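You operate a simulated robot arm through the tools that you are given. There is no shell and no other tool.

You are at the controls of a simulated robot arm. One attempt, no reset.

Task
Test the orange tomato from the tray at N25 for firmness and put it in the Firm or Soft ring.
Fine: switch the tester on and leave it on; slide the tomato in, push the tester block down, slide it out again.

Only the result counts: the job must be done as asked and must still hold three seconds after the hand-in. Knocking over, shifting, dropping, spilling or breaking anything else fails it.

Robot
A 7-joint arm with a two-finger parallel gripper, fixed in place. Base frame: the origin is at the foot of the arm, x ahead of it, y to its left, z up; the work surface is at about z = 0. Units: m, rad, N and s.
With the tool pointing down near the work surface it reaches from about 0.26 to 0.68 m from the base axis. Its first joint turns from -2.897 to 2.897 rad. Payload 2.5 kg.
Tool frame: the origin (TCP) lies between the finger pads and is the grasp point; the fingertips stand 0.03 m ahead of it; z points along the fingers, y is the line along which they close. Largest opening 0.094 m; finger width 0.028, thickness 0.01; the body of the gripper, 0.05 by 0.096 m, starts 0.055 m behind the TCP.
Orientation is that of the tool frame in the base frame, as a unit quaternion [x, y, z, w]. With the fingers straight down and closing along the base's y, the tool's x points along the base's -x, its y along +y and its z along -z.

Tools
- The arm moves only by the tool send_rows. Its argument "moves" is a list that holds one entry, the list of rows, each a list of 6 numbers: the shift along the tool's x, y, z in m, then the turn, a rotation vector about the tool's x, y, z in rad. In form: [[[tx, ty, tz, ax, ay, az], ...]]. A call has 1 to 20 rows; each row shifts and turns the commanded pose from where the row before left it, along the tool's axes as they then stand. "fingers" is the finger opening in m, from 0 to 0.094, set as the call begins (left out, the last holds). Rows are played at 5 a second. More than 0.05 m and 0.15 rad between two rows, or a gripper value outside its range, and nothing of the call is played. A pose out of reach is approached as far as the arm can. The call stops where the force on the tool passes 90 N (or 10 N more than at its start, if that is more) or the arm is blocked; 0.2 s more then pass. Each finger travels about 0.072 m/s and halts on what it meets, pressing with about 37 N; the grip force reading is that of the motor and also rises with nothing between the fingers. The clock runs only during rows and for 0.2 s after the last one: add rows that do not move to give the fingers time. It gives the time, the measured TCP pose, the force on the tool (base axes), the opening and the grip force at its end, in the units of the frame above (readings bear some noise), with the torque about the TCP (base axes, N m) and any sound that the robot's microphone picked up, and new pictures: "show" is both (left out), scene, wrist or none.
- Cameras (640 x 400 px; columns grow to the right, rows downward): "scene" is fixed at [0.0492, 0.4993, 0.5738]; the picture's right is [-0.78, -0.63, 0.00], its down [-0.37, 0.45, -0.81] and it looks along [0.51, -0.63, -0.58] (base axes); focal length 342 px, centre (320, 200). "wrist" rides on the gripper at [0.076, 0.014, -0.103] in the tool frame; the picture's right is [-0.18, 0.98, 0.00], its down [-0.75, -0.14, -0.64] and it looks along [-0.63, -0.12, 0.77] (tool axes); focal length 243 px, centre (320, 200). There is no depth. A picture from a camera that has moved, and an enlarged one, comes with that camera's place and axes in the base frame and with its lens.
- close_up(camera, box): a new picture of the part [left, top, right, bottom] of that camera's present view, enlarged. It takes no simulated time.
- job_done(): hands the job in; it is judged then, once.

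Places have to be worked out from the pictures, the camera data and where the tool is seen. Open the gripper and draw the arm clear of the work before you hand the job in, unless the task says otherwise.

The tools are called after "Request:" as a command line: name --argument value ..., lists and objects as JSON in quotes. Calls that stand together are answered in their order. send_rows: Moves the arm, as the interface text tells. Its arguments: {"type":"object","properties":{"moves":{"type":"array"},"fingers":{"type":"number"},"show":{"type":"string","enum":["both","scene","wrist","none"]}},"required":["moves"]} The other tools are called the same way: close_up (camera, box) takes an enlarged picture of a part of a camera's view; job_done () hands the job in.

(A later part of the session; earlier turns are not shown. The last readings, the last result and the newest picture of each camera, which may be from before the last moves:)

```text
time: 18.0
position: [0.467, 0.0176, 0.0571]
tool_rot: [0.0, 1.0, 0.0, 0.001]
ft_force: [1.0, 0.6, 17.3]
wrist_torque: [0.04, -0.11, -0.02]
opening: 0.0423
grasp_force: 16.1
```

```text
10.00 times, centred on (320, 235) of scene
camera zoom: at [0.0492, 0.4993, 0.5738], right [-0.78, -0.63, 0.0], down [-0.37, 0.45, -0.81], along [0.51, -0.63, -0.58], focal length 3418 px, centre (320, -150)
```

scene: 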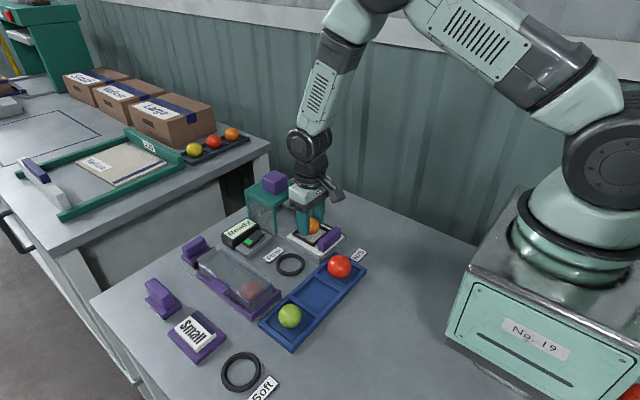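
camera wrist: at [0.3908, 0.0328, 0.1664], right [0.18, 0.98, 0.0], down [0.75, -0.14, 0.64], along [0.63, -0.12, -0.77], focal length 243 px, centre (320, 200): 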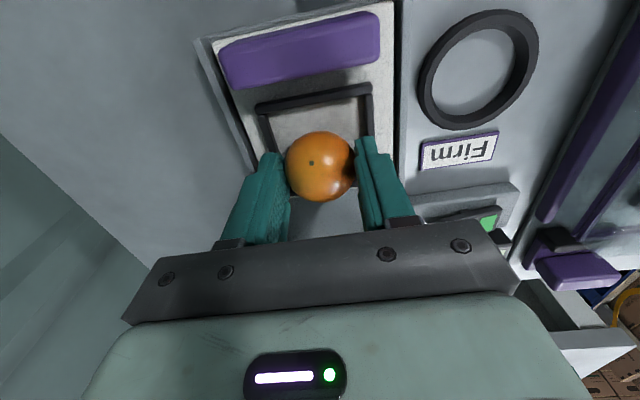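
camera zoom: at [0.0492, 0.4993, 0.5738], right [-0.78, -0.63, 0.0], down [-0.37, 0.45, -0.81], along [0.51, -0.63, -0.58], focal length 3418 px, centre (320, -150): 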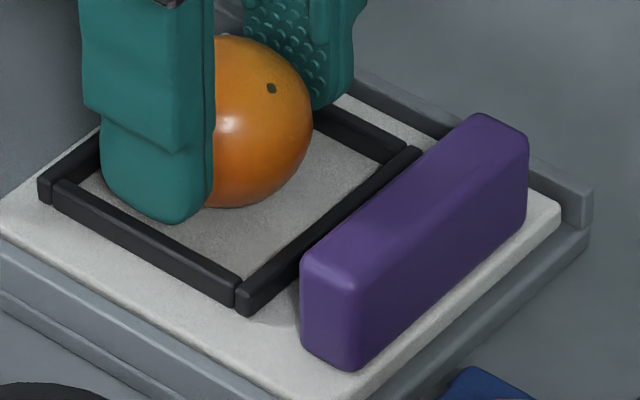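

Contact with the plate (17 N). I'll back off 1 mm and open the fingers moderately.

Request:
send_rows --moves '[[[0, 0, -0.001, 0, 0, 0], [0, 0, 0, 0, 0, 0], [0, 0, 0, 0, 0, 0]]]' --fingers 0.058 --show "wrist"

Request:
close_up --camera "scene" --box '[288, 215, 352, 255]'

```text
time: 18.8
position: [0.4664, 0.019, 0.0582]
tool_rot: [0.001, 1.0, 0.001, 0.001]
ft_force: [0.1, 0.1, 0.3]
wrist_torque: [-0.01, -0.01, -0.02]
opening: 0.0578
grasp_force: 0.1
camera wrist: at [0.3904, 0.0324, 0.1621], right [0.18, 0.98, 0.0], down [0.75, -0.14, 0.64], along [0.63, -0.12, -0.77], focal length 243 px, centre (320, 200)
```

wrist: 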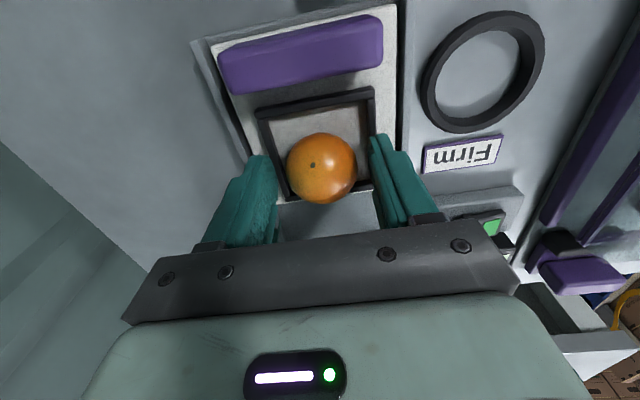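

```text
10.00 times, centred on (320, 235) of scene
camera zoom: at [0.0492, 0.4993, 0.5738], right [-0.78, -0.63, 0.0], down [-0.37, 0.45, -0.81], along [0.51, -0.63, -0.58], focal length 3418 px, centre (320, -150)
```

zoom: 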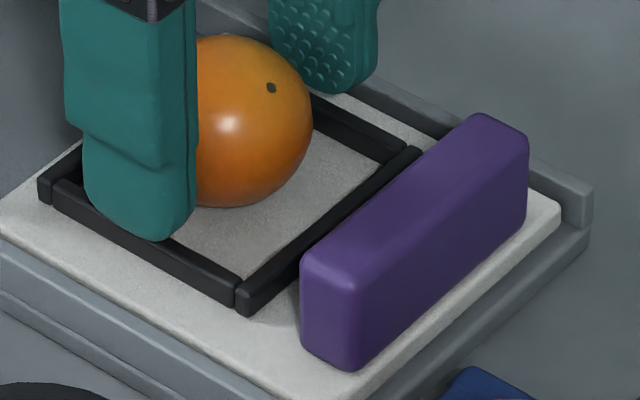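

The tomato rests in the nest, released. The handle spans about x 0.402–0.419, y −0.018–0.055, top z≈0.038. I'll rise, back off to x≈0.37, tilt the tool forward by 0.3 rad (so it stays clear of the tester frame when the handle is in) and open wide.

Request:
send_rows --moves '[[[0, 0, -0.01, 0, 0, 0], [0, 0, -0.03, 0, 0, 0], [0, 0, -0.04, 0, 0, 0], [0.032, 0, 0, 0, 0, 0], [0.032, 0, 0, 0, 0, 0], [0.032, 0, 0, 0, 0, 0], [0, 0, 0, 0, -0.15, 0], [0, 0, 0, 0, -0.15, 0], [0, 0, 0, 0, 0, 0], [0, 0, 0, 0, 0, 0]]]' --fingers 0.058 --show "both"

Request:
close_up --camera "wrist" --box '[200, 60, 440, 210]'

```text
time: 21.0
position: [0.37, 0.0178, 0.1374]
tool_rot: [0.001, 0.989, 0.0, 0.149]
ft_force: [-0.6, -0.4, 1.0]
wrist_torque: [-0.01, 0.01, 0.02]
opening: 0.0583
grasp_force: 0.1
camera wrist: at [0.2668, 0.0327, 0.2142], right [0.18, 0.98, 0.05], down [0.53, -0.14, 0.84], along [0.83, -0.12, -0.55], focal length 243 px, centre (320, 200)
```

scene: 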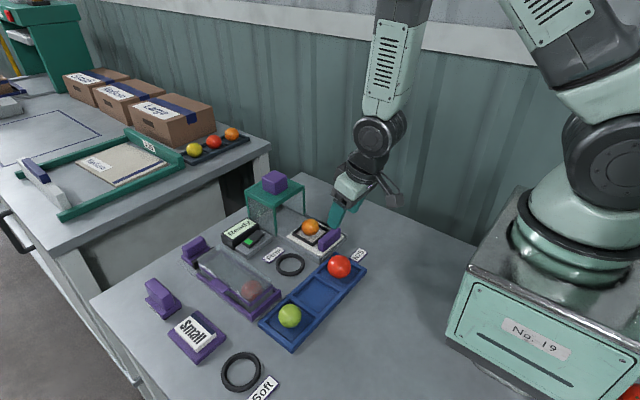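
wrist: 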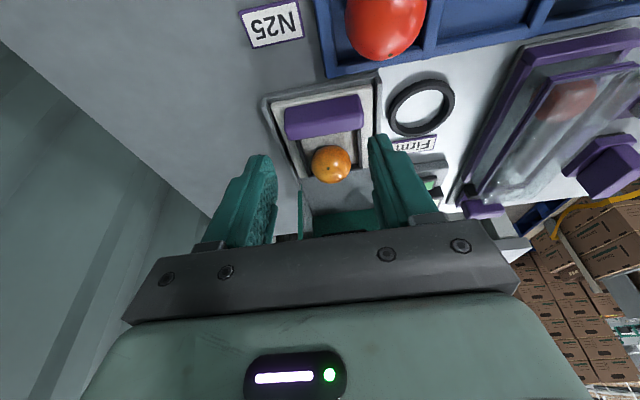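

```text
2.67 times, centred on (320, 135) of wrist
camera zoom: at [0.2668, 0.0327, 0.2142], right [0.18, 0.98, 0.05], down [0.53, -0.14, 0.84], along [0.83, -0.12, -0.55], focal length 647 px, centre (320, 373)
```

zoom: 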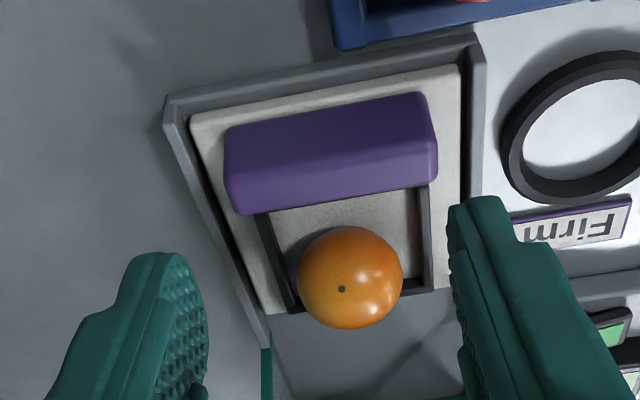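

The handle centre is at y≈0.0205 and the tilt is right. I'll open wide, align y, and approach along the tool axis toward the handle.

Request:
send_rows --moves '[[[0, 0.0025, 0, 0, 0, 0], [0, 0, 0, 0, 0, 0], [0.0005, 0, 0.02, 0, 0, 0], [0, 0, 0.02, 0, 0, 0], [0, 0, 0.015, 0, 0, 0], [0, 0, 0, 0, 0, 0]]]' --fingers 0.092 --show "both"

Request:
close_up --camera "wrist" --box '[180, 60, 452, 230]'

Request:
close_up --camera "scene" --box '[272, 190, 400, 270]'

```text
time: 22.4
position: [0.3842, 0.0219, 0.0851]
tool_rot: [0.0, 0.989, 0.0, 0.15]
ft_force: [-0.4, 0.3, 0.0]
wrist_torque: [-0.03, -0.01, 0.02]
opening: 0.0923
grasp_force: 0.0
camera wrist: at [0.2821, 0.0362, 0.1613], right [0.18, 0.98, 0.05], down [0.53, -0.14, 0.84], along [0.83, -0.12, -0.55], focal length 243 px, centre (320, 200)
```

scene: 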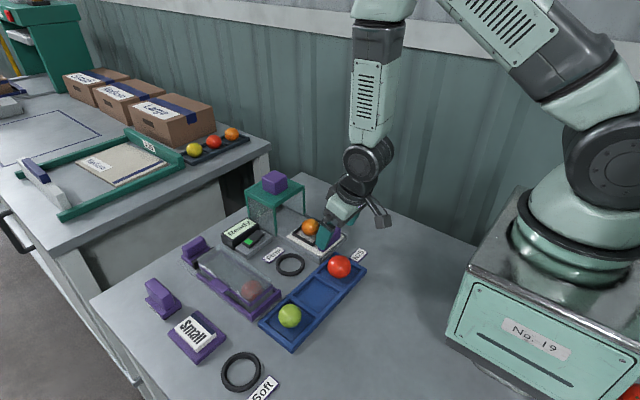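
wrist: 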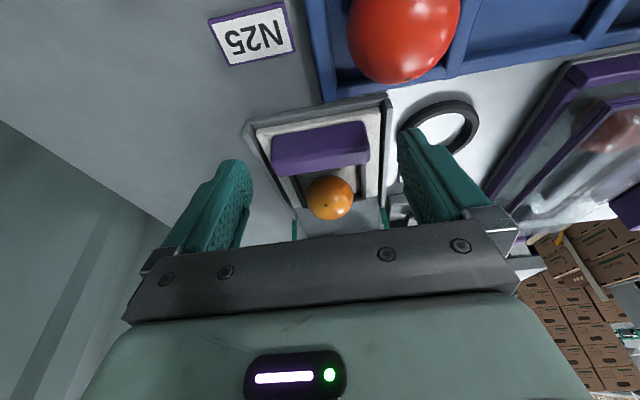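

```text
2.35 times, centred on (316, 145) of wrist
camera zoom: at [0.2821, 0.0362, 0.1613], right [0.18, 0.98, 0.05], down [0.53, -0.14, 0.84], along [0.83, -0.12, -0.55], focal length 571 px, centre (329, 329)
```

zoom: 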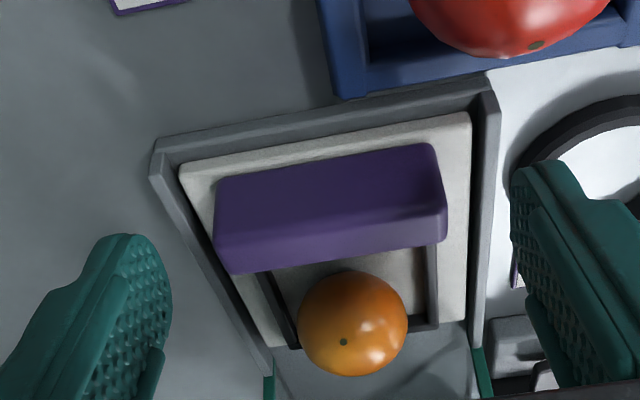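

```text
5.00 times, centred on (336, 230) of scene
camera zoom: at [0.0492, 0.4993, 0.5738], right [-0.78, -0.63, 0.0], down [-0.37, 0.45, -0.81], along [0.51, -0.63, -0.58], focal length 1709 px, centre (240, 50)
```

zoom: 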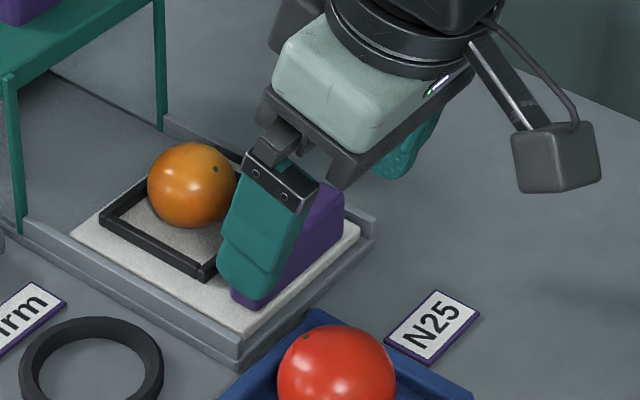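

Fingers straddle the handle with margin on both sides. I'll continue along the tool axis to the gripping height (z≈0.056).

Request:
send_rows --moves '[[[-0.001, 0, 0.012, 0, 0, 0], [0, 0, 0.01, 0, 0, 0], [0, 0, 0.008, 0, 0, 0], [0, 0, 0, 0, 0, 0]]]' --fingers 0.092 --show "both"

Request:
close_up --camera "wrist" --box '[180, 60, 452, 230]'

Request:
close_up --camera "scene" --box '[288, 205, 352, 245]'

```text
time: 23.4
position: [0.3954, 0.0207, 0.0566]
tool_rot: [0.0, 0.989, -0.001, 0.149]
ft_force: [-0.2, -0.9, 0.3]
wrist_torque: [0.01, 0.0, 0.04]
opening: 0.092
grasp_force: 0.0
camera wrist: at [0.2923, 0.0359, 0.1337], right [0.18, 0.98, 0.05], down [0.53, -0.14, 0.84], along [0.83, -0.12, -0.55], focal length 243 px, centre (320, 200)
```

scene: 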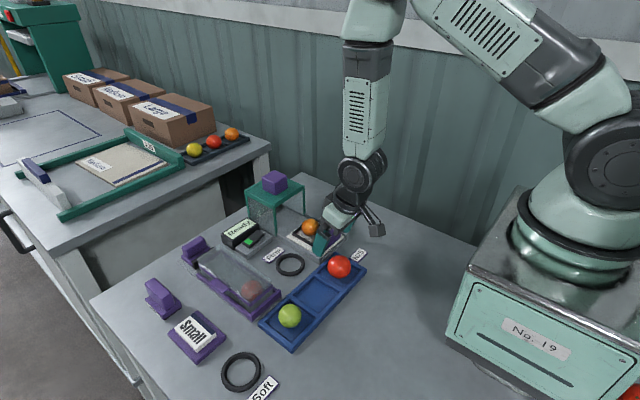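
wrist: 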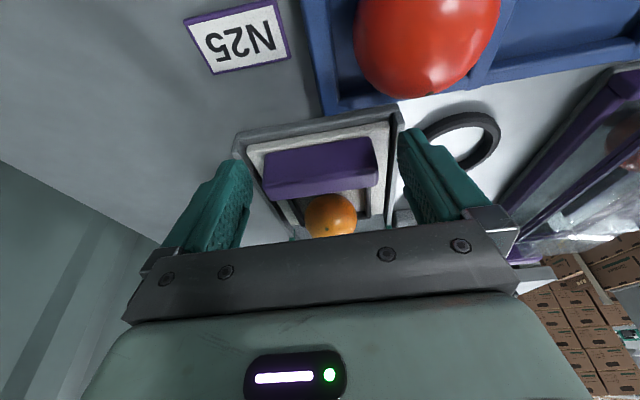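

```text
2.35 times, centred on (316, 145) of wrist
camera zoom: at [0.2923, 0.0359, 0.1337], right [0.18, 0.98, 0.05], down [0.53, -0.14, 0.84], along [0.83, -0.12, -0.55], focal length 571 px, centre (329, 329)
```

zoom: 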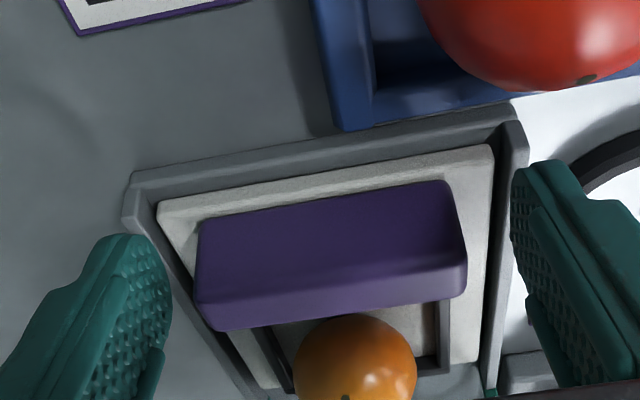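

```text
10.00 times, centred on (320, 225) of scene
camera zoom: at [0.0492, 0.4993, 0.5738], right [-0.78, -0.63, 0.0], down [-0.37, 0.45, -0.81], along [0.51, -0.63, -0.58], focal length 3418 px, centre (320, -50)
```

zoom: 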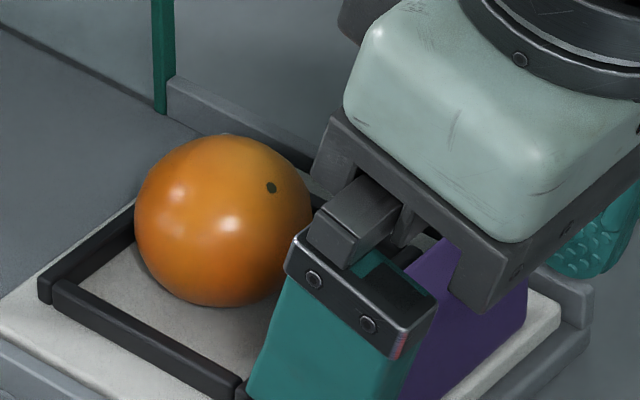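

Well positioned, with the handle between the fingers. I'll close on it.

Request:
send_rows --moves '[[[0, 0, 0, 0, 0, 0], [0, 0, 0, 0, 0, 0], [0, 0, 0, 0, 0, 0], [0, 0, 0, 0, 0, 0]]]' --fingers 0.06 --show "wrist"

Request:
close_up --camera "wrist" --box '[180, 60, 452, 230]'

Request:
close_up --camera "scene" --box '[288, 205, 352, 245]'

```text
time: 24.4
position: [0.3956, 0.0202, 0.0567]
tool_rot: [0.001, 0.989, -0.001, 0.148]
ft_force: [2.3, -16.8, -5.4]
wrist_torque: [0.01, -0.55, 0.04]
opening: 0.0697
grasp_force: 45.0
camera wrist: at [0.2922, 0.0349, 0.1336], right [0.18, 0.98, 0.05], down [0.53, -0.14, 0.84], along [0.83, -0.12, -0.55], focal length 243 px, centre (320, 200)
```

wrist: 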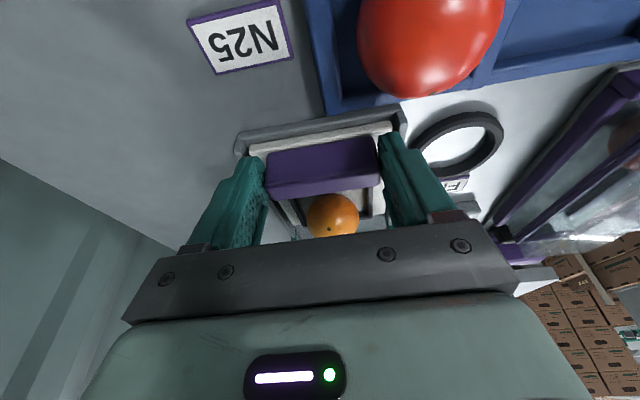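

```text
2.35 times, centred on (316, 145) of wrist
camera zoom: at [0.2922, 0.0349, 0.1336], right [0.18, 0.98, 0.05], down [0.53, -0.14, 0.84], along [0.83, -0.12, -0.55], focal length 571 px, centre (329, 329)
```

zoom: 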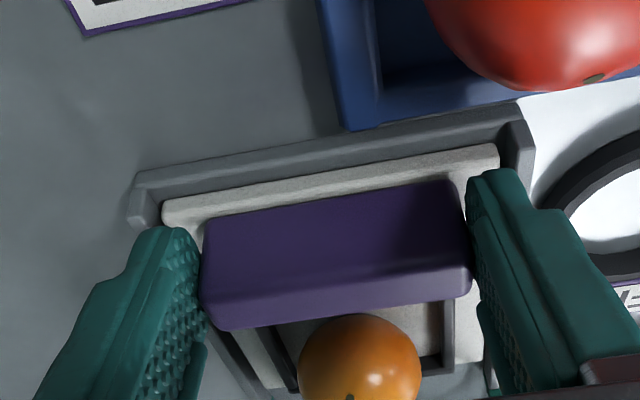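

```text
10.00 times, centred on (320, 225) of scene
camera zoom: at [0.0492, 0.4993, 0.5738], right [-0.78, -0.63, 0.0], down [-0.37, 0.45, -0.81], along [0.51, -0.63, -0.58], focal length 3418 px, centre (320, -50)
```

zoom: 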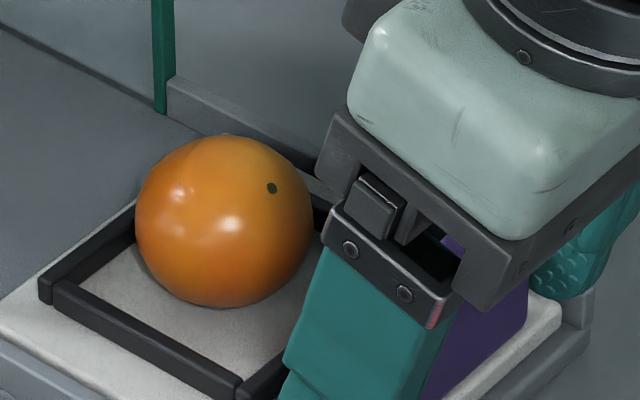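

The handle is gripped firmly (opening 0.0697, 45 N). I'll push the sled smoothly toward +x, with a small y relief, first about 0.10 m.

Request:
send_rows --moves '[[[-0.0057, -0.001, 0.0018, 0, 0, 0], [-0.0096, 0, 0.003, 0, 0, 0], [-0.0115, 0, 0.0035, 0, 0, 0], [-0.0115, 0, 0.0035, 0, 0, 0], [-0.0115, 0, 0.0035, 0, 0, 0], [-0.0115, 0, 0.0035, 0, 0, 0], [-0.0115, 0, 0.0035, 0, 0, 0], [-0.0096, 0, 0.003, 0, 0, 0], [-0.0076, 0, 0.0024, 0, 0, 0], [-0.0057, 0, 0.0018, 0, 0, 0], [0, 0, 0, 0, 0, 0]]]' --fingers 0.06 --show "both"

Request:
close_up --camera "wrist" --box '[180, 60, 452, 230]'

Request:
close_up --camera "scene" --box '[240, 165, 368, 245]'

```text
time: 26.8
position: [0.4963, 0.0201, 0.0564]
tool_rot: [-0.001, 0.989, 0.001, 0.149]
ft_force: [-1.0, 0.2, -31.6]
wrist_torque: [0.81, 0.44, -0.15]
opening: 0.07
grasp_force: 44.7
camera wrist: at [0.3932, 0.0344, 0.134], right [0.17, 0.98, 0.05], down [0.53, -0.14, 0.83], along [0.83, -0.12, -0.55], focal length 243 px, centre (320, 200)
```

scene: 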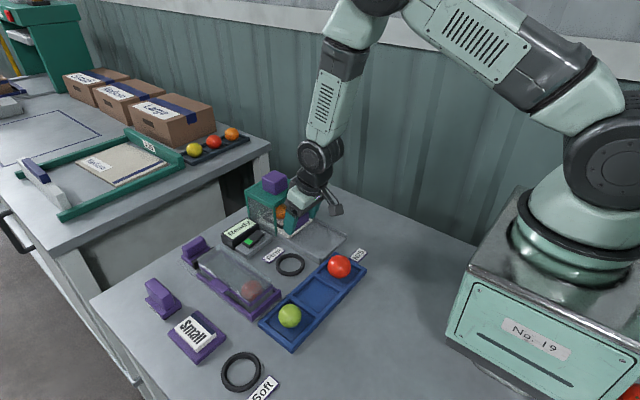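
wrist: 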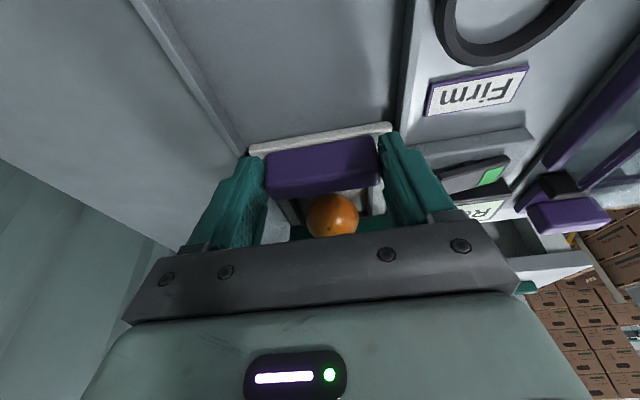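

```text
2.35 times, centred on (316, 145) of wrist
camera zoom: at [0.3932, 0.0344, 0.134], right [0.17, 0.98, 0.05], down [0.53, -0.14, 0.83], along [0.83, -0.12, -0.55], focal length 571 px, centre (329, 329)
```

zoom: 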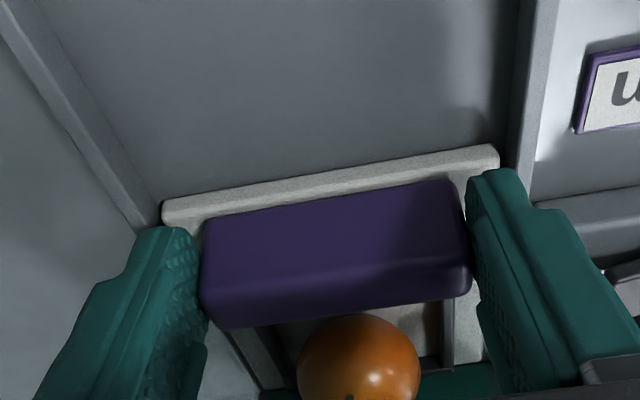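

```text
5.00 times, centred on (304, 205) of scene
camera zoom: at [0.0492, 0.4993, 0.5738], right [-0.78, -0.63, 0.0], down [-0.37, 0.45, -0.81], along [0.51, -0.63, -0.58], focal length 1709 px, centre (400, 175)
```

zoom: 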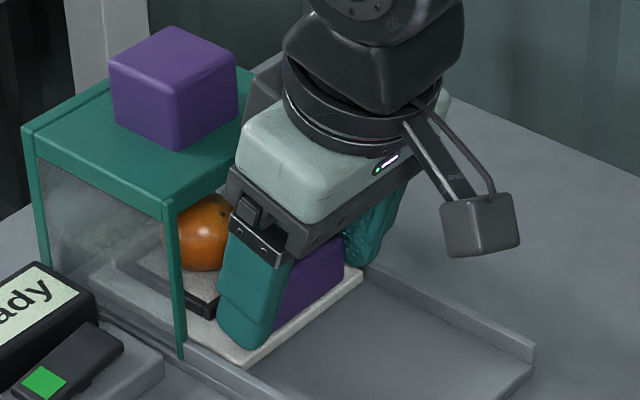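

The sled moved about 0.10 m with the tomato still in place. I'll relieve the slight upward pull and advance about 8 mm more, then check finger clearance to the frame legs.

Request:
send_rows --moves '[[[0.0003, 0, 0.001, 0, 0, 0], [-0.0038, 0, 0.0012, 0, 0, 0], [-0.0038, 0, 0.0012, 0, 0, 0], [0, 0, 0, 0, 0, 0]]]' --fingers 0.06 --show "both"

Request:
close_up --camera "wrist" --box '[180, 60, 452, 230]'

Request:
close_up --camera "scene" --box '[256, 190, 336, 240]'

```text
time: 27.8
position: [0.5045, 0.0196, 0.0573]
tool_rot: [0.0, 0.989, 0.0, 0.151]
ft_force: [-1.9, 0.3, -1.4]
wrist_torque: [-1.43, 0.42, -0.02]
opening: 0.0697
grasp_force: 45.0
camera wrist: at [0.4016, 0.0343, 0.1335], right [0.17, 0.98, 0.05], down [0.53, -0.14, 0.84], along [0.83, -0.12, -0.54], focal length 243 px, centre (320, 200)
```

scene: 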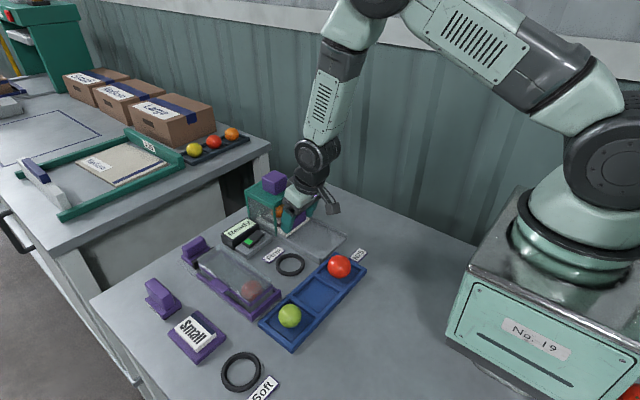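
wrist: 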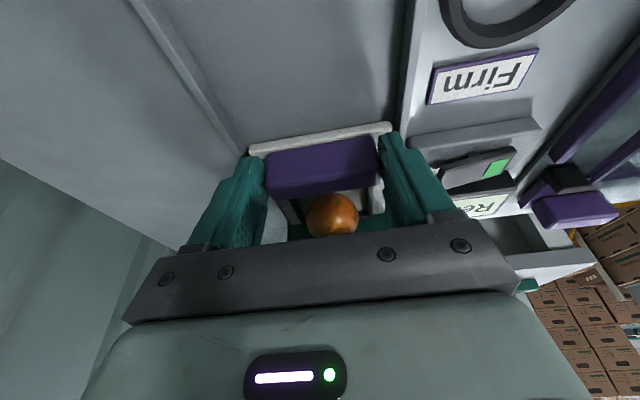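

```text
2.35 times, centred on (316, 145) of wrist
camera zoom: at [0.4016, 0.0343, 0.1335], right [0.17, 0.98, 0.05], down [0.53, -0.14, 0.84], along [0.83, -0.12, -0.54], focal length 571 px, centre (329, 329)
```

zoom: 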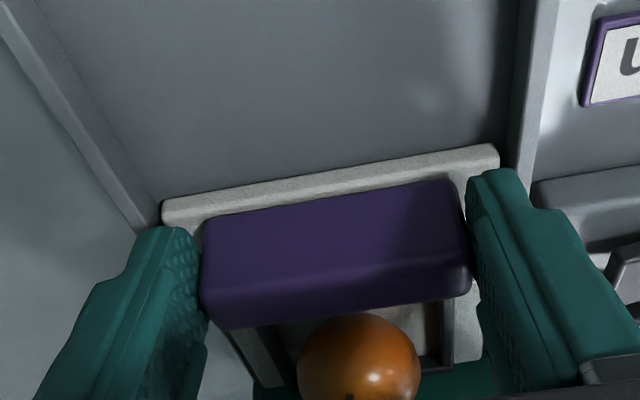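

```text
8.00 times, centred on (296, 215) of scene
camera zoom: at [0.0492, 0.4993, 0.5738], right [-0.78, -0.63, 0.0], down [-0.37, 0.45, -0.81], along [0.51, -0.63, -0.58], focal length 2734 px, centre (512, 80)
```

zoom: 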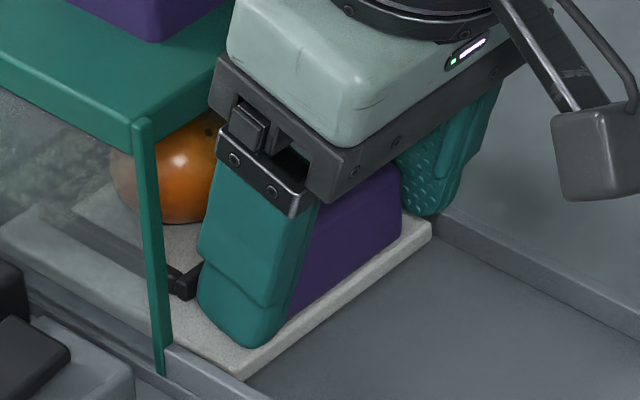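

Finger front is at x≈0.522 and the leg at ≈0.536, so there's room for the remaining ~11 mm. I'll advance in 3 mm steps, watching the force for an end stop.

Request:
send_rows --moves '[[[-0.0029, 0, 0.0009, 0, 0, 0], [-0.0029, 0, 0.0009, 0, 0, 0], [-0.0019, 0, 0.0006, 0, 0, 0], [0, 0, 0, 0, 0, 0]]]' --fingers 0.06 --show "both"

Request:
close_up --camera "scene" --box '[240, 165, 336, 225]'

Request:
close_up --camera "scene" --box '[240, 200, 304, 240]'

```text
time: 28.8
position: [0.5098, 0.0206, 0.0576]
tool_rot: [0.0, 0.989, 0.001, 0.146]
ft_force: [-50.9, 0.5, 60.0]
wrist_torque: [-0.06, 0.27, 0.08]
opening: 0.0698
grasp_force: 44.4
camera wrist: at [0.4074, 0.0344, 0.1344], right [0.18, 0.98, 0.05], down [0.54, -0.14, 0.83], along [0.83, -0.12, -0.55], focal length 243 px, centre (320, 200)
```

scene: 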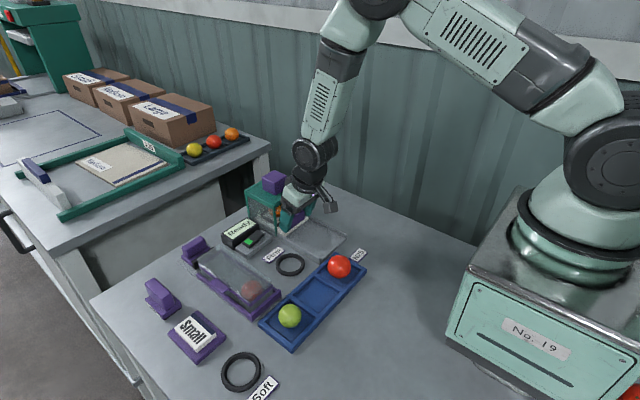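
wrist: 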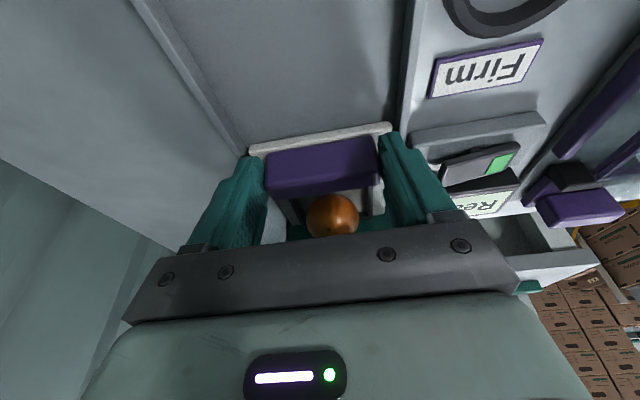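

```text
6.67 times, centred on (288, 195) of scene
camera zoom: at [0.0492, 0.4993, 0.5738], right [-0.78, -0.63, 0.0], down [-0.37, 0.45, -0.81], along [0.51, -0.63, -0.58], focal length 2279 px, centre (533, 233)
```

zoom: 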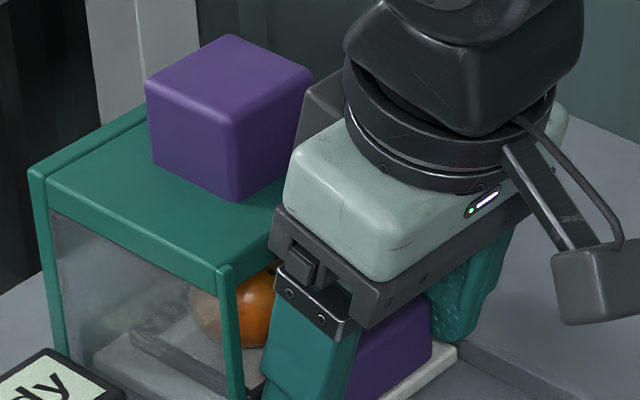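

```text
10.00 times, centred on (272, 220) of scene
camera zoom: at [0.0492, 0.4993, 0.5738], right [-0.78, -0.63, 0.0], down [-0.37, 0.45, -0.81], along [0.51, -0.63, -0.58], focal length 3418 px, centre (800, 0)
```

zoom: 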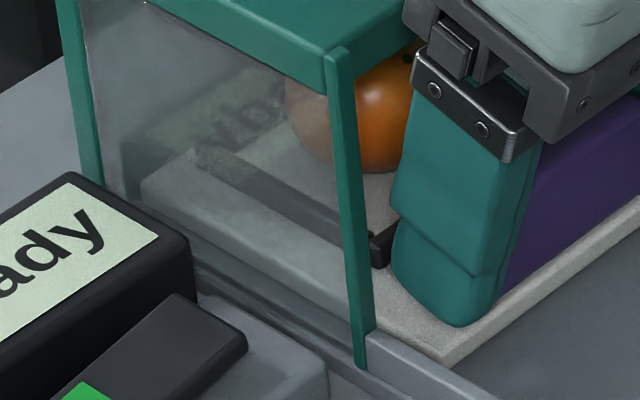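

Resistance (−51 N in x, no yaw torque) shows the sled has met its end stop, symmetric and at handle height. I'll relax the push by a few mm of command without dragging the sled back.

Request:
send_rows --moves '[[[0.001, 0, -0.0003, 0, 0, 0], [0.001, 0, -0.0008, 0, 0, 0], [0, 0, 0, 0, 0, 0]]]' --fingers 0.06 --show "none"

```text
time: 29.6
position: [0.5096, 0.0202, 0.0574]
tool_rot: [0.0, 0.989, 0.0, 0.15]
ft_force: [-18.4, 5.3, 25.7]
wrist_torque: [0.21, 0.98, -0.1]
opening: 0.0697
grasp_force: 45.1
```

The sled is still against the stop with light force. Now I'll release by opening to 0.08.

Request:
send_rows --moves '[[[0, 0, 0, 0, 0, 0], [0, 0, 0, 0, 0, 0], [0, 0, 0, 0, 0, 0]]]' --fingers 0.08 --show "wrist"

Request:
close_up --camera "scene" --box '[240, 190, 320, 240]'

Request:
close_up --camera "wrist" --box '[180, 60, 452, 230]'

```text
time: 30.4
position: [0.5096, 0.0201, 0.0577]
tool_rot: [-0.001, 0.989, 0.0, 0.15]
ft_force: [4.1, 3.7, 0.0]
wrist_torque: [0.12, -0.09, 0.3]
opening: 0.0775
grasp_force: 0.0
camera wrist: at [0.4072, 0.0341, 0.1336], right [0.18, 0.98, 0.05], down [0.53, -0.14, 0.84], along [0.83, -0.12, -0.54], focal length 243 px, centre (320, 200)
```

wrist: 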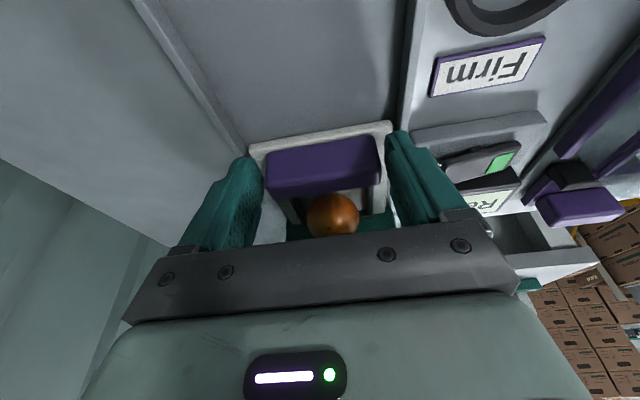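

```text
8.00 times, centred on (280, 215) of scene
camera zoom: at [0.0492, 0.4993, 0.5738], right [-0.78, -0.63, 0.0], down [-0.37, 0.45, -0.81], along [0.51, -0.63, -0.58], focal length 2734 px, centre (640, 80)
```

zoom: 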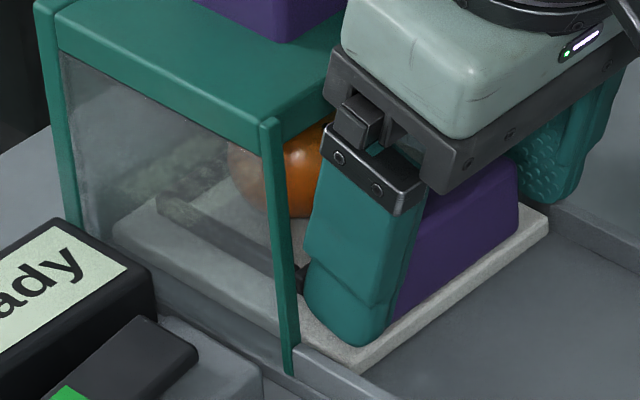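

```text
2.35 times, centred on (316, 145) of wrist
camera zoom: at [0.4072, 0.0341, 0.1336], right [0.18, 0.98, 0.05], down [0.53, -0.14, 0.84], along [0.83, -0.12, -0.54], focal length 571 px, centre (329, 329)
```

zoom: 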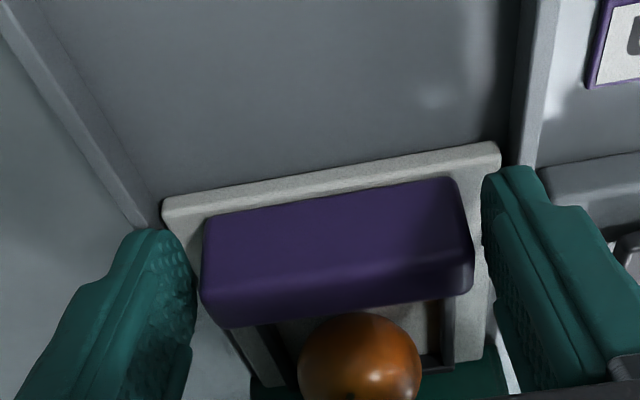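

The opening stopped at 0.0775, perhaps with light contact on the outside, so I'll hold 0.076 and retract back and up along the tool axis, away from the frame.

Request:
send_rows --moves '[[[0, 0, 0, 0, 0, 0], [0, 0, -0.008, 0, 0, 0], [0, 0, -0.015, 0, 0, 0], [0, 0, -0.025, 0, 0, 0], [0.01, 0, -0.035, 0, 0, 0], [0.01, 0, -0.035, 0, 0, 0], [0, 0, 0, 0, 0, 0]]]' --fingers 0.0755 --show "both"

Request:
close_up --camera "scene" --box '[220, 165, 348, 245]'

```text
time: 32.0
position: [0.4564, 0.0207, 0.1664]
tool_rot: [0.0, 0.989, 0.0, 0.149]
ft_force: [-1.1, 0.3, 0.1]
wrist_torque: [0.0, 0.03, -0.01]
opening: 0.0756
grasp_force: 0.0
camera wrist: at [0.3531, 0.0348, 0.2419], right [0.18, 0.98, 0.05], down [0.53, -0.14, 0.84], along [0.83, -0.12, -0.55], focal length 243 px, centre (320, 200)
```

scene: 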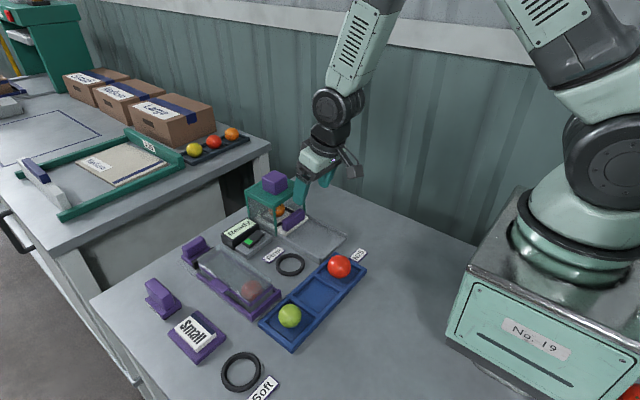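
wrist: 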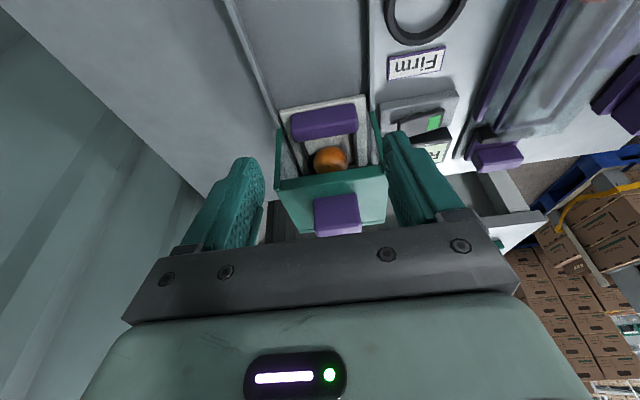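

```text
5.00 times, centred on (284, 205) of scene
camera zoom: at [0.0492, 0.4993, 0.5738], right [-0.78, -0.63, 0.0], down [-0.37, 0.45, -0.81], along [0.51, -0.63, -0.58], focal length 1709 px, centre (500, 175)
```

zoom: 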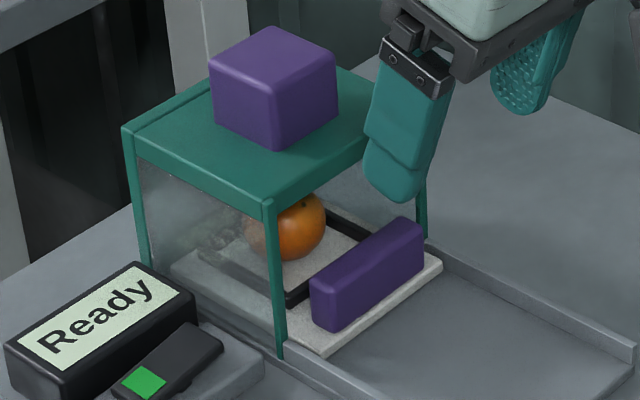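

Frame undisturbed, tomato under the press, display still "Ready". I'll raise, straighten the tool, close the fingers and go above the block at (0.584, 0.018).

Request:
send_rows --moves '[[[-0.0082, 0, -0.0262, 0, 0, 0], [-0.0082, 0, -0.0262, 0, 0, 0], [0, 0, 0, 0, 0.15, 0], [0, 0, 0, 0, 0.15, 0], [0, 0, 0, 0, 0, 0], [-0.032, -0.0005, 0, 0, 0, 0], [-0.032, -0.0005, 0, 0, 0, 0], [-0.032, -0.0005, 0, 0, 0, 0], [-0.032, -0.0005, 0, 0, 0, 0], [0, 0, 0, 0, 0, 0]]]' --fingers 0.0 --show "both"

Request:
close_up --camera "wrist" --box '[200, 60, 440, 210]'

```text
time: 34.2
position: [0.5837, 0.0186, 0.2181]
tool_rot: [0.001, 1.0, 0.0, 0.0]
ft_force: [-0.2, -0.7, -0.3]
wrist_torque: [0.03, -0.02, 0.03]
opening: 0.0
grasp_force: 33.2
camera wrist: at [0.5079, 0.032, 0.3224], right [0.18, 0.98, 0.0], down [0.75, -0.14, 0.64], along [0.63, -0.12, -0.77], focal length 243 px, centre (320, 200)
```

scene: 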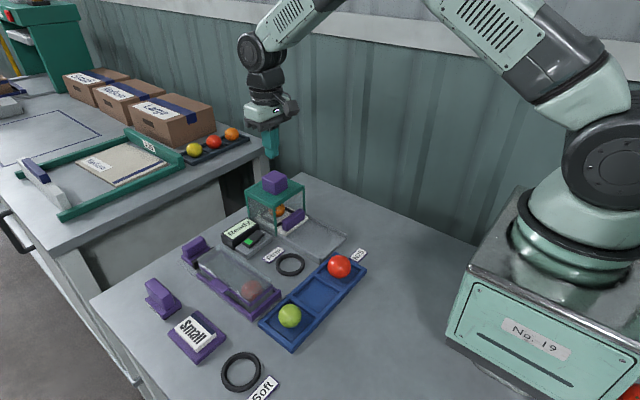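
wrist: 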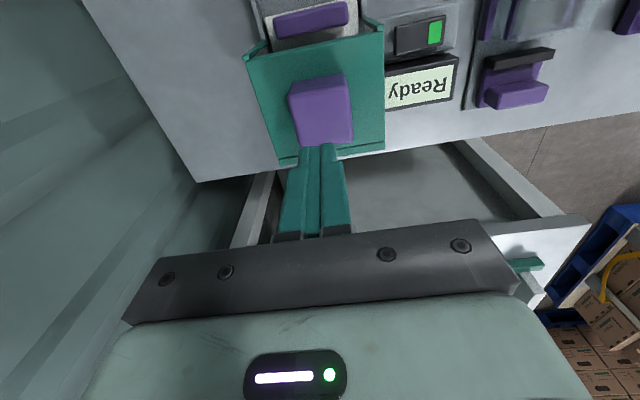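

```text
2.67 times, centred on (320, 135) of wrist
camera zoom: at [0.5079, 0.032, 0.3224], right [0.18, 0.98, 0.0], down [0.75, -0.14, 0.64], along [0.63, -0.12, -0.77], focal length 647 px, centre (320, 373)
```

zoom: 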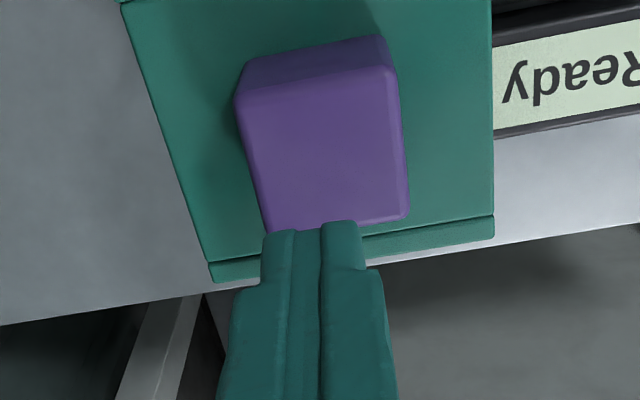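

The block top is centred at about (0.582, 0.020). I'll descend to just above it.

Request:
send_rows --moves '[[[0.0015, 0.001, 0.03, 0, 0, 0], [0, 0, 0.015, 0, 0, 0], [0, 0, 0.006, 0, 0, 0], [0, 0, 0.004, 0, 0, 0], [0, 0, 0, 0, 0, 0]]]' --fingers 0.0 --show "wrist"

Request:
close_up --camera "scene" --box '[208, 165, 336, 245]'

```text
time: 35.4
position: [0.5832, 0.0181, 0.1647]
tool_rot: [0.0, 1.0, -0.001, 0.0]
ft_force: [1.7, -0.3, 2.1]
wrist_torque: [-0.02, -0.06, 0.01]
opening: 0.0001
grasp_force: 33.3
camera wrist: at [0.5069, 0.033, 0.2681], right [0.18, 0.98, 0.0], down [0.75, -0.14, 0.64], along [0.63, -0.12, -0.77], focal length 243 px, centre (320, 200)
```

wrist: 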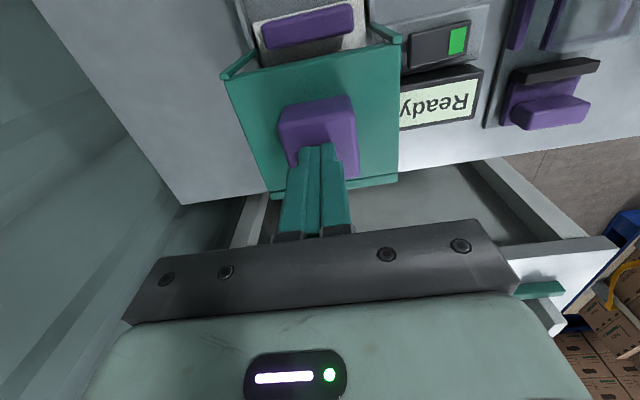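

```text
5.00 times, centred on (272, 205) of scene
camera zoom: at [0.0492, 0.4993, 0.5738], right [-0.78, -0.63, 0.0], down [-0.37, 0.45, -0.81], along [0.51, -0.63, -0.58], focal length 1709 px, centre (560, 175)
```

zoom: 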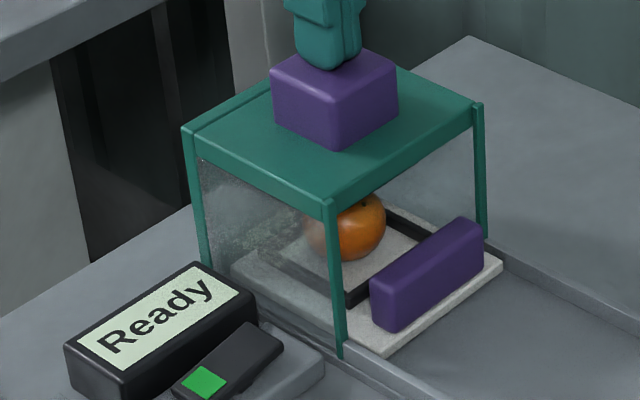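

Just above (or barely touching) the block and centred. Now I'll press down in small steps while monitoring the force.

Request:
send_rows --moves '[[[0, 0, 0.003, 0, 0, 0], [0, 0, 0.003, 0, 0, 0], [0, 0, 0.003, 0, 0, 0], [0, 0, 0, 0, 0, 0]]]' --fingers 0.0 --show "none"

Request:
close_up --camera "scene" --box '[208, 165, 336, 245]'

```text
time: 36.4
position: [0.5817, 0.0181, 0.1553]
tool_rot: [0.0, 1.0, 0.0, 0.0]
ft_force: [3.6, -1.0, 3.2]
wrist_torque: [-0.02, -0.05, -0.04]
opening: 0.0
grasp_force: 33.1
```

```text
5.00 times, centred on (272, 205) of scene
camera zoom: at [0.0492, 0.4993, 0.5738], right [-0.78, -0.63, 0.0], down [-0.37, 0.45, -0.81], along [0.51, -0.63, -0.58], focal length 1709 px, centre (560, 175)
```

zoom: 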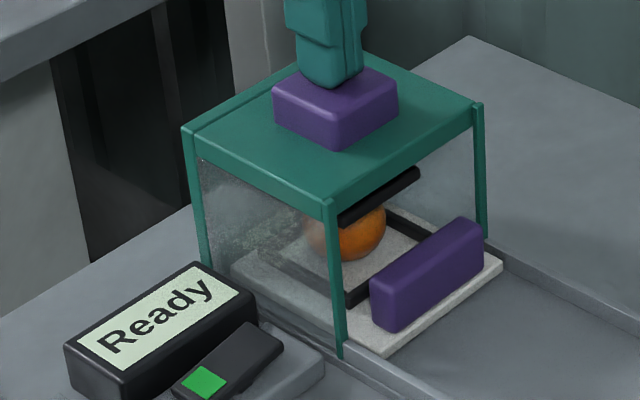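

The block moves down freely (≈3 N) and a black press plate is descending inside. I'll continue in small steps.

Request:
send_rows --moves '[[[0, 0, 0.003, 0, 0, 0], [0, 0, 0.003, 0, 0, 0], [0, 0, 0.003, 0, 0, 0], [0, 0, 0, 0, 0, 0]]]' --fingers 0.0 --show "none"

Request:
close_up --camera "scene" --box '[208, 165, 336, 245]'

```text
time: 37.4
position: [0.5814, 0.0182, 0.1486]
tool_rot: [0.0, 1.0, 0.0, 0.001]
ft_force: [-4.9, 2.5, 22.9]
wrist_torque: [0.11, 0.26, 0.02]
opening: 0.0
grasp_force: 33.0
```

```text
5.00 times, centred on (272, 205) of scene
camera zoom: at [0.0492, 0.4993, 0.5738], right [-0.78, -0.63, 0.0], down [-0.37, 0.45, -0.81], along [0.51, -0.63, -0.58], focal length 1709 px, centre (560, 175)
```

zoom: 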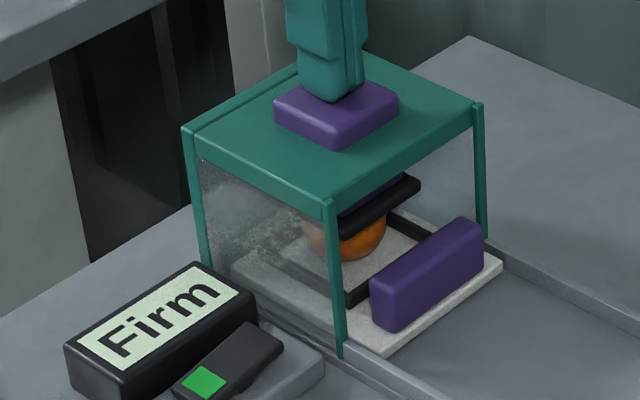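

The tester reads "Firm" at about 23 N. I'll raise the hand and check that the block springs back and the reading stays.

Request:
send_rows --moves '[[[0, 0, -0.004, 0, 0, 0], [0, 0, -0.006, 0, 0, 0], [0, 0, -0.01, 0, 0, 0], [0, 0, -0.02, 0, 0, 0], [0, 0, -0.03, 0, 0, 0], [0, 0, 0, 0, 0, 0]]]' --fingers 0.0 --show "both"

Request:
close_up --camera "scene" --box '[208, 165, 336, 245]'

```text
time: 38.8
position: [0.584, 0.0192, 0.2146]
tool_rot: [0.001, 1.0, 0.0, 0.0]
ft_force: [1.1, -0.2, 0.1]
wrist_torque: [0.0, -0.04, 0.01]
opening: 0.0001
grasp_force: 33.2
camera wrist: at [0.5079, 0.033, 0.3171], right [0.18, 0.98, 0.0], down [0.75, -0.14, 0.64], along [0.63, -0.12, -0.77], focal length 243 px, centre (320, 200)
```

scene: 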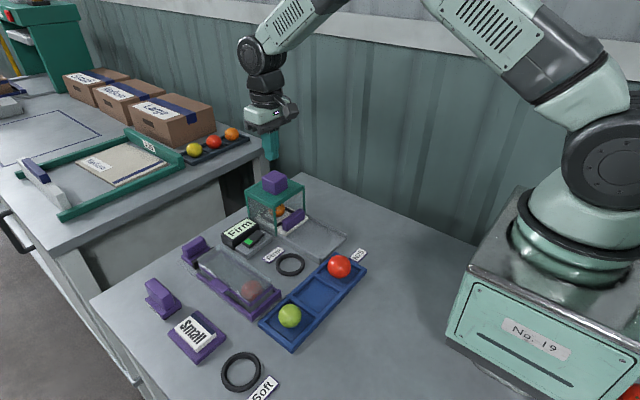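
wrist: 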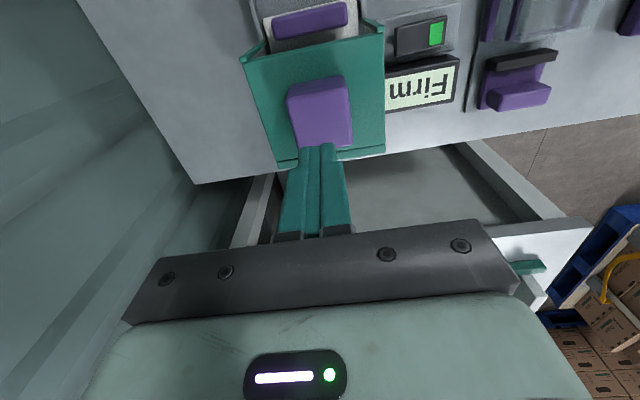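

```text
5.00 times, centred on (272, 205) of scene
camera zoom: at [0.0492, 0.4993, 0.5738], right [-0.78, -0.63, 0.0], down [-0.37, 0.45, -0.81], along [0.51, -0.63, -0.58], focal length 1709 px, centre (560, 175)
```

zoom: 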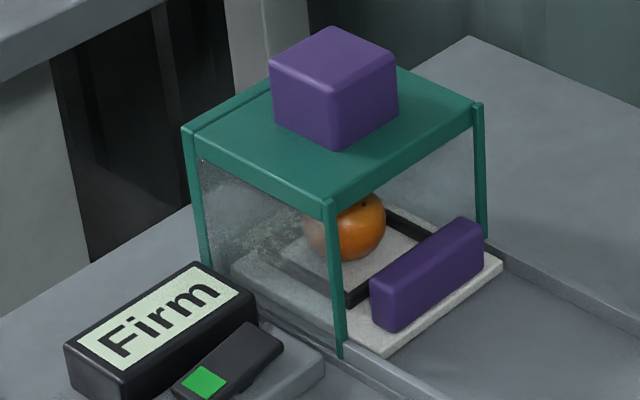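

The block sprang back, the reading "Firm" holds, and the tester stays on. I'll return behind the handle, tilt again, and line up to re-grip it.

Request:
send_rows --moves '[[[0.04, 0.001, 0, 0, 0, 0], [0.04, 0, 0, 0, 0, 0], [0.04, 0, 0, 0, 0, 0], [0, 0, 0, 0, -0.15, 0], [0, 0, 0, 0, -0.15, 0], [0.0018, 0, 0.035, 0, 0, 0], [0.0018, 0, 0.035, 0, 0, 0], [0.0018, 0, 0.035, 0, 0, 0], [0, 0, 0, 0, 0, 0]]]' --fingers 0.078 --show "both"

Request:
close_up --camera "wrist" --box '[180, 60, 452, 230]'

Request:
close_up --camera "scene" --box '[240, 180, 336, 240]'

```text
time: 40.8
position: [0.4902, 0.0193, 0.1124]
tool_rot: [0.0, 0.989, 0.0, 0.15]
ft_force: [-0.4, 0.2, -0.6]
wrist_torque: [0.02, -0.03, 0.0]
opening: 0.0781
grasp_force: 0.0
camera wrist: at [0.3869, 0.0341, 0.1894], right [0.18, 0.98, 0.05], down [0.53, -0.14, 0.84], along [0.83, -0.12, -0.55], focal length 243 px, centre (320, 200)
```

scene: 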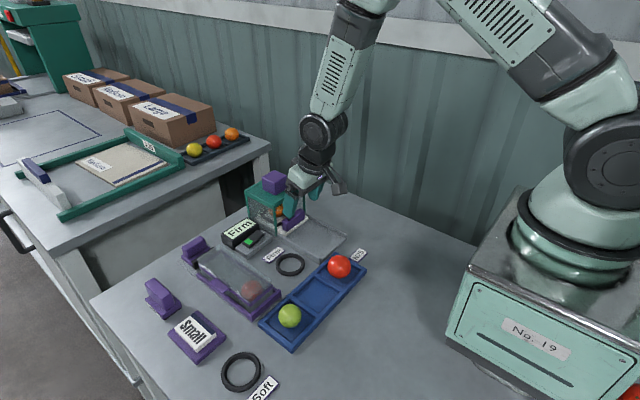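
wrist: 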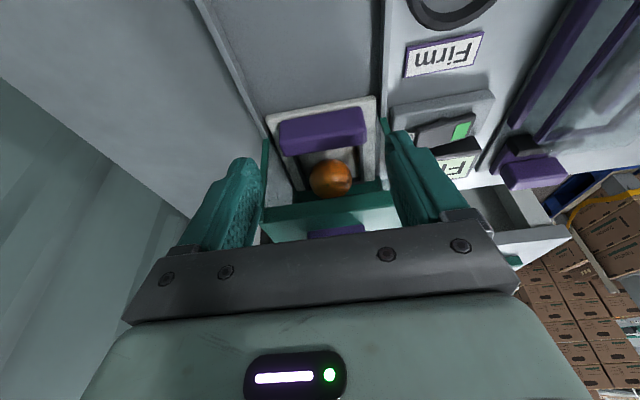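

```text
2.35 times, centred on (316, 145) of wrist
camera zoom: at [0.3869, 0.0341, 0.1894], right [0.18, 0.98, 0.05], down [0.53, -0.14, 0.84], along [0.83, -0.12, -0.55], focal length 571 px, centre (329, 329)
```

zoom: 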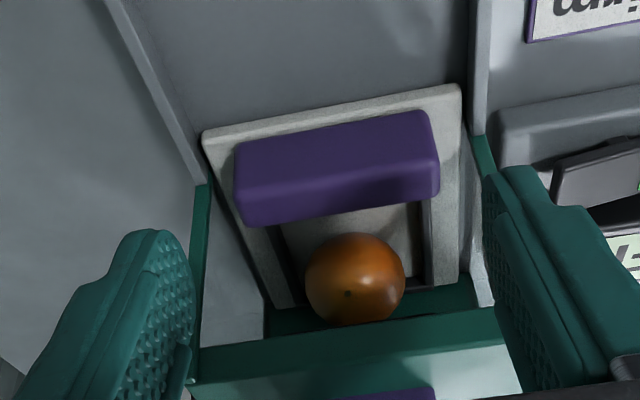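

```text
6.67 times, centred on (288, 210) of scene
camera zoom: at [0.0492, 0.4993, 0.5738], right [-0.78, -0.63, 0.0], down [-0.37, 0.45, -0.81], along [0.51, -0.63, -0.58], focal length 2279 px, centre (533, 133)
```

zoom: 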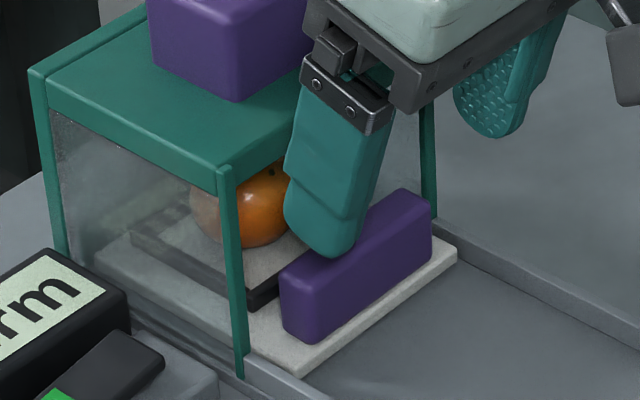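

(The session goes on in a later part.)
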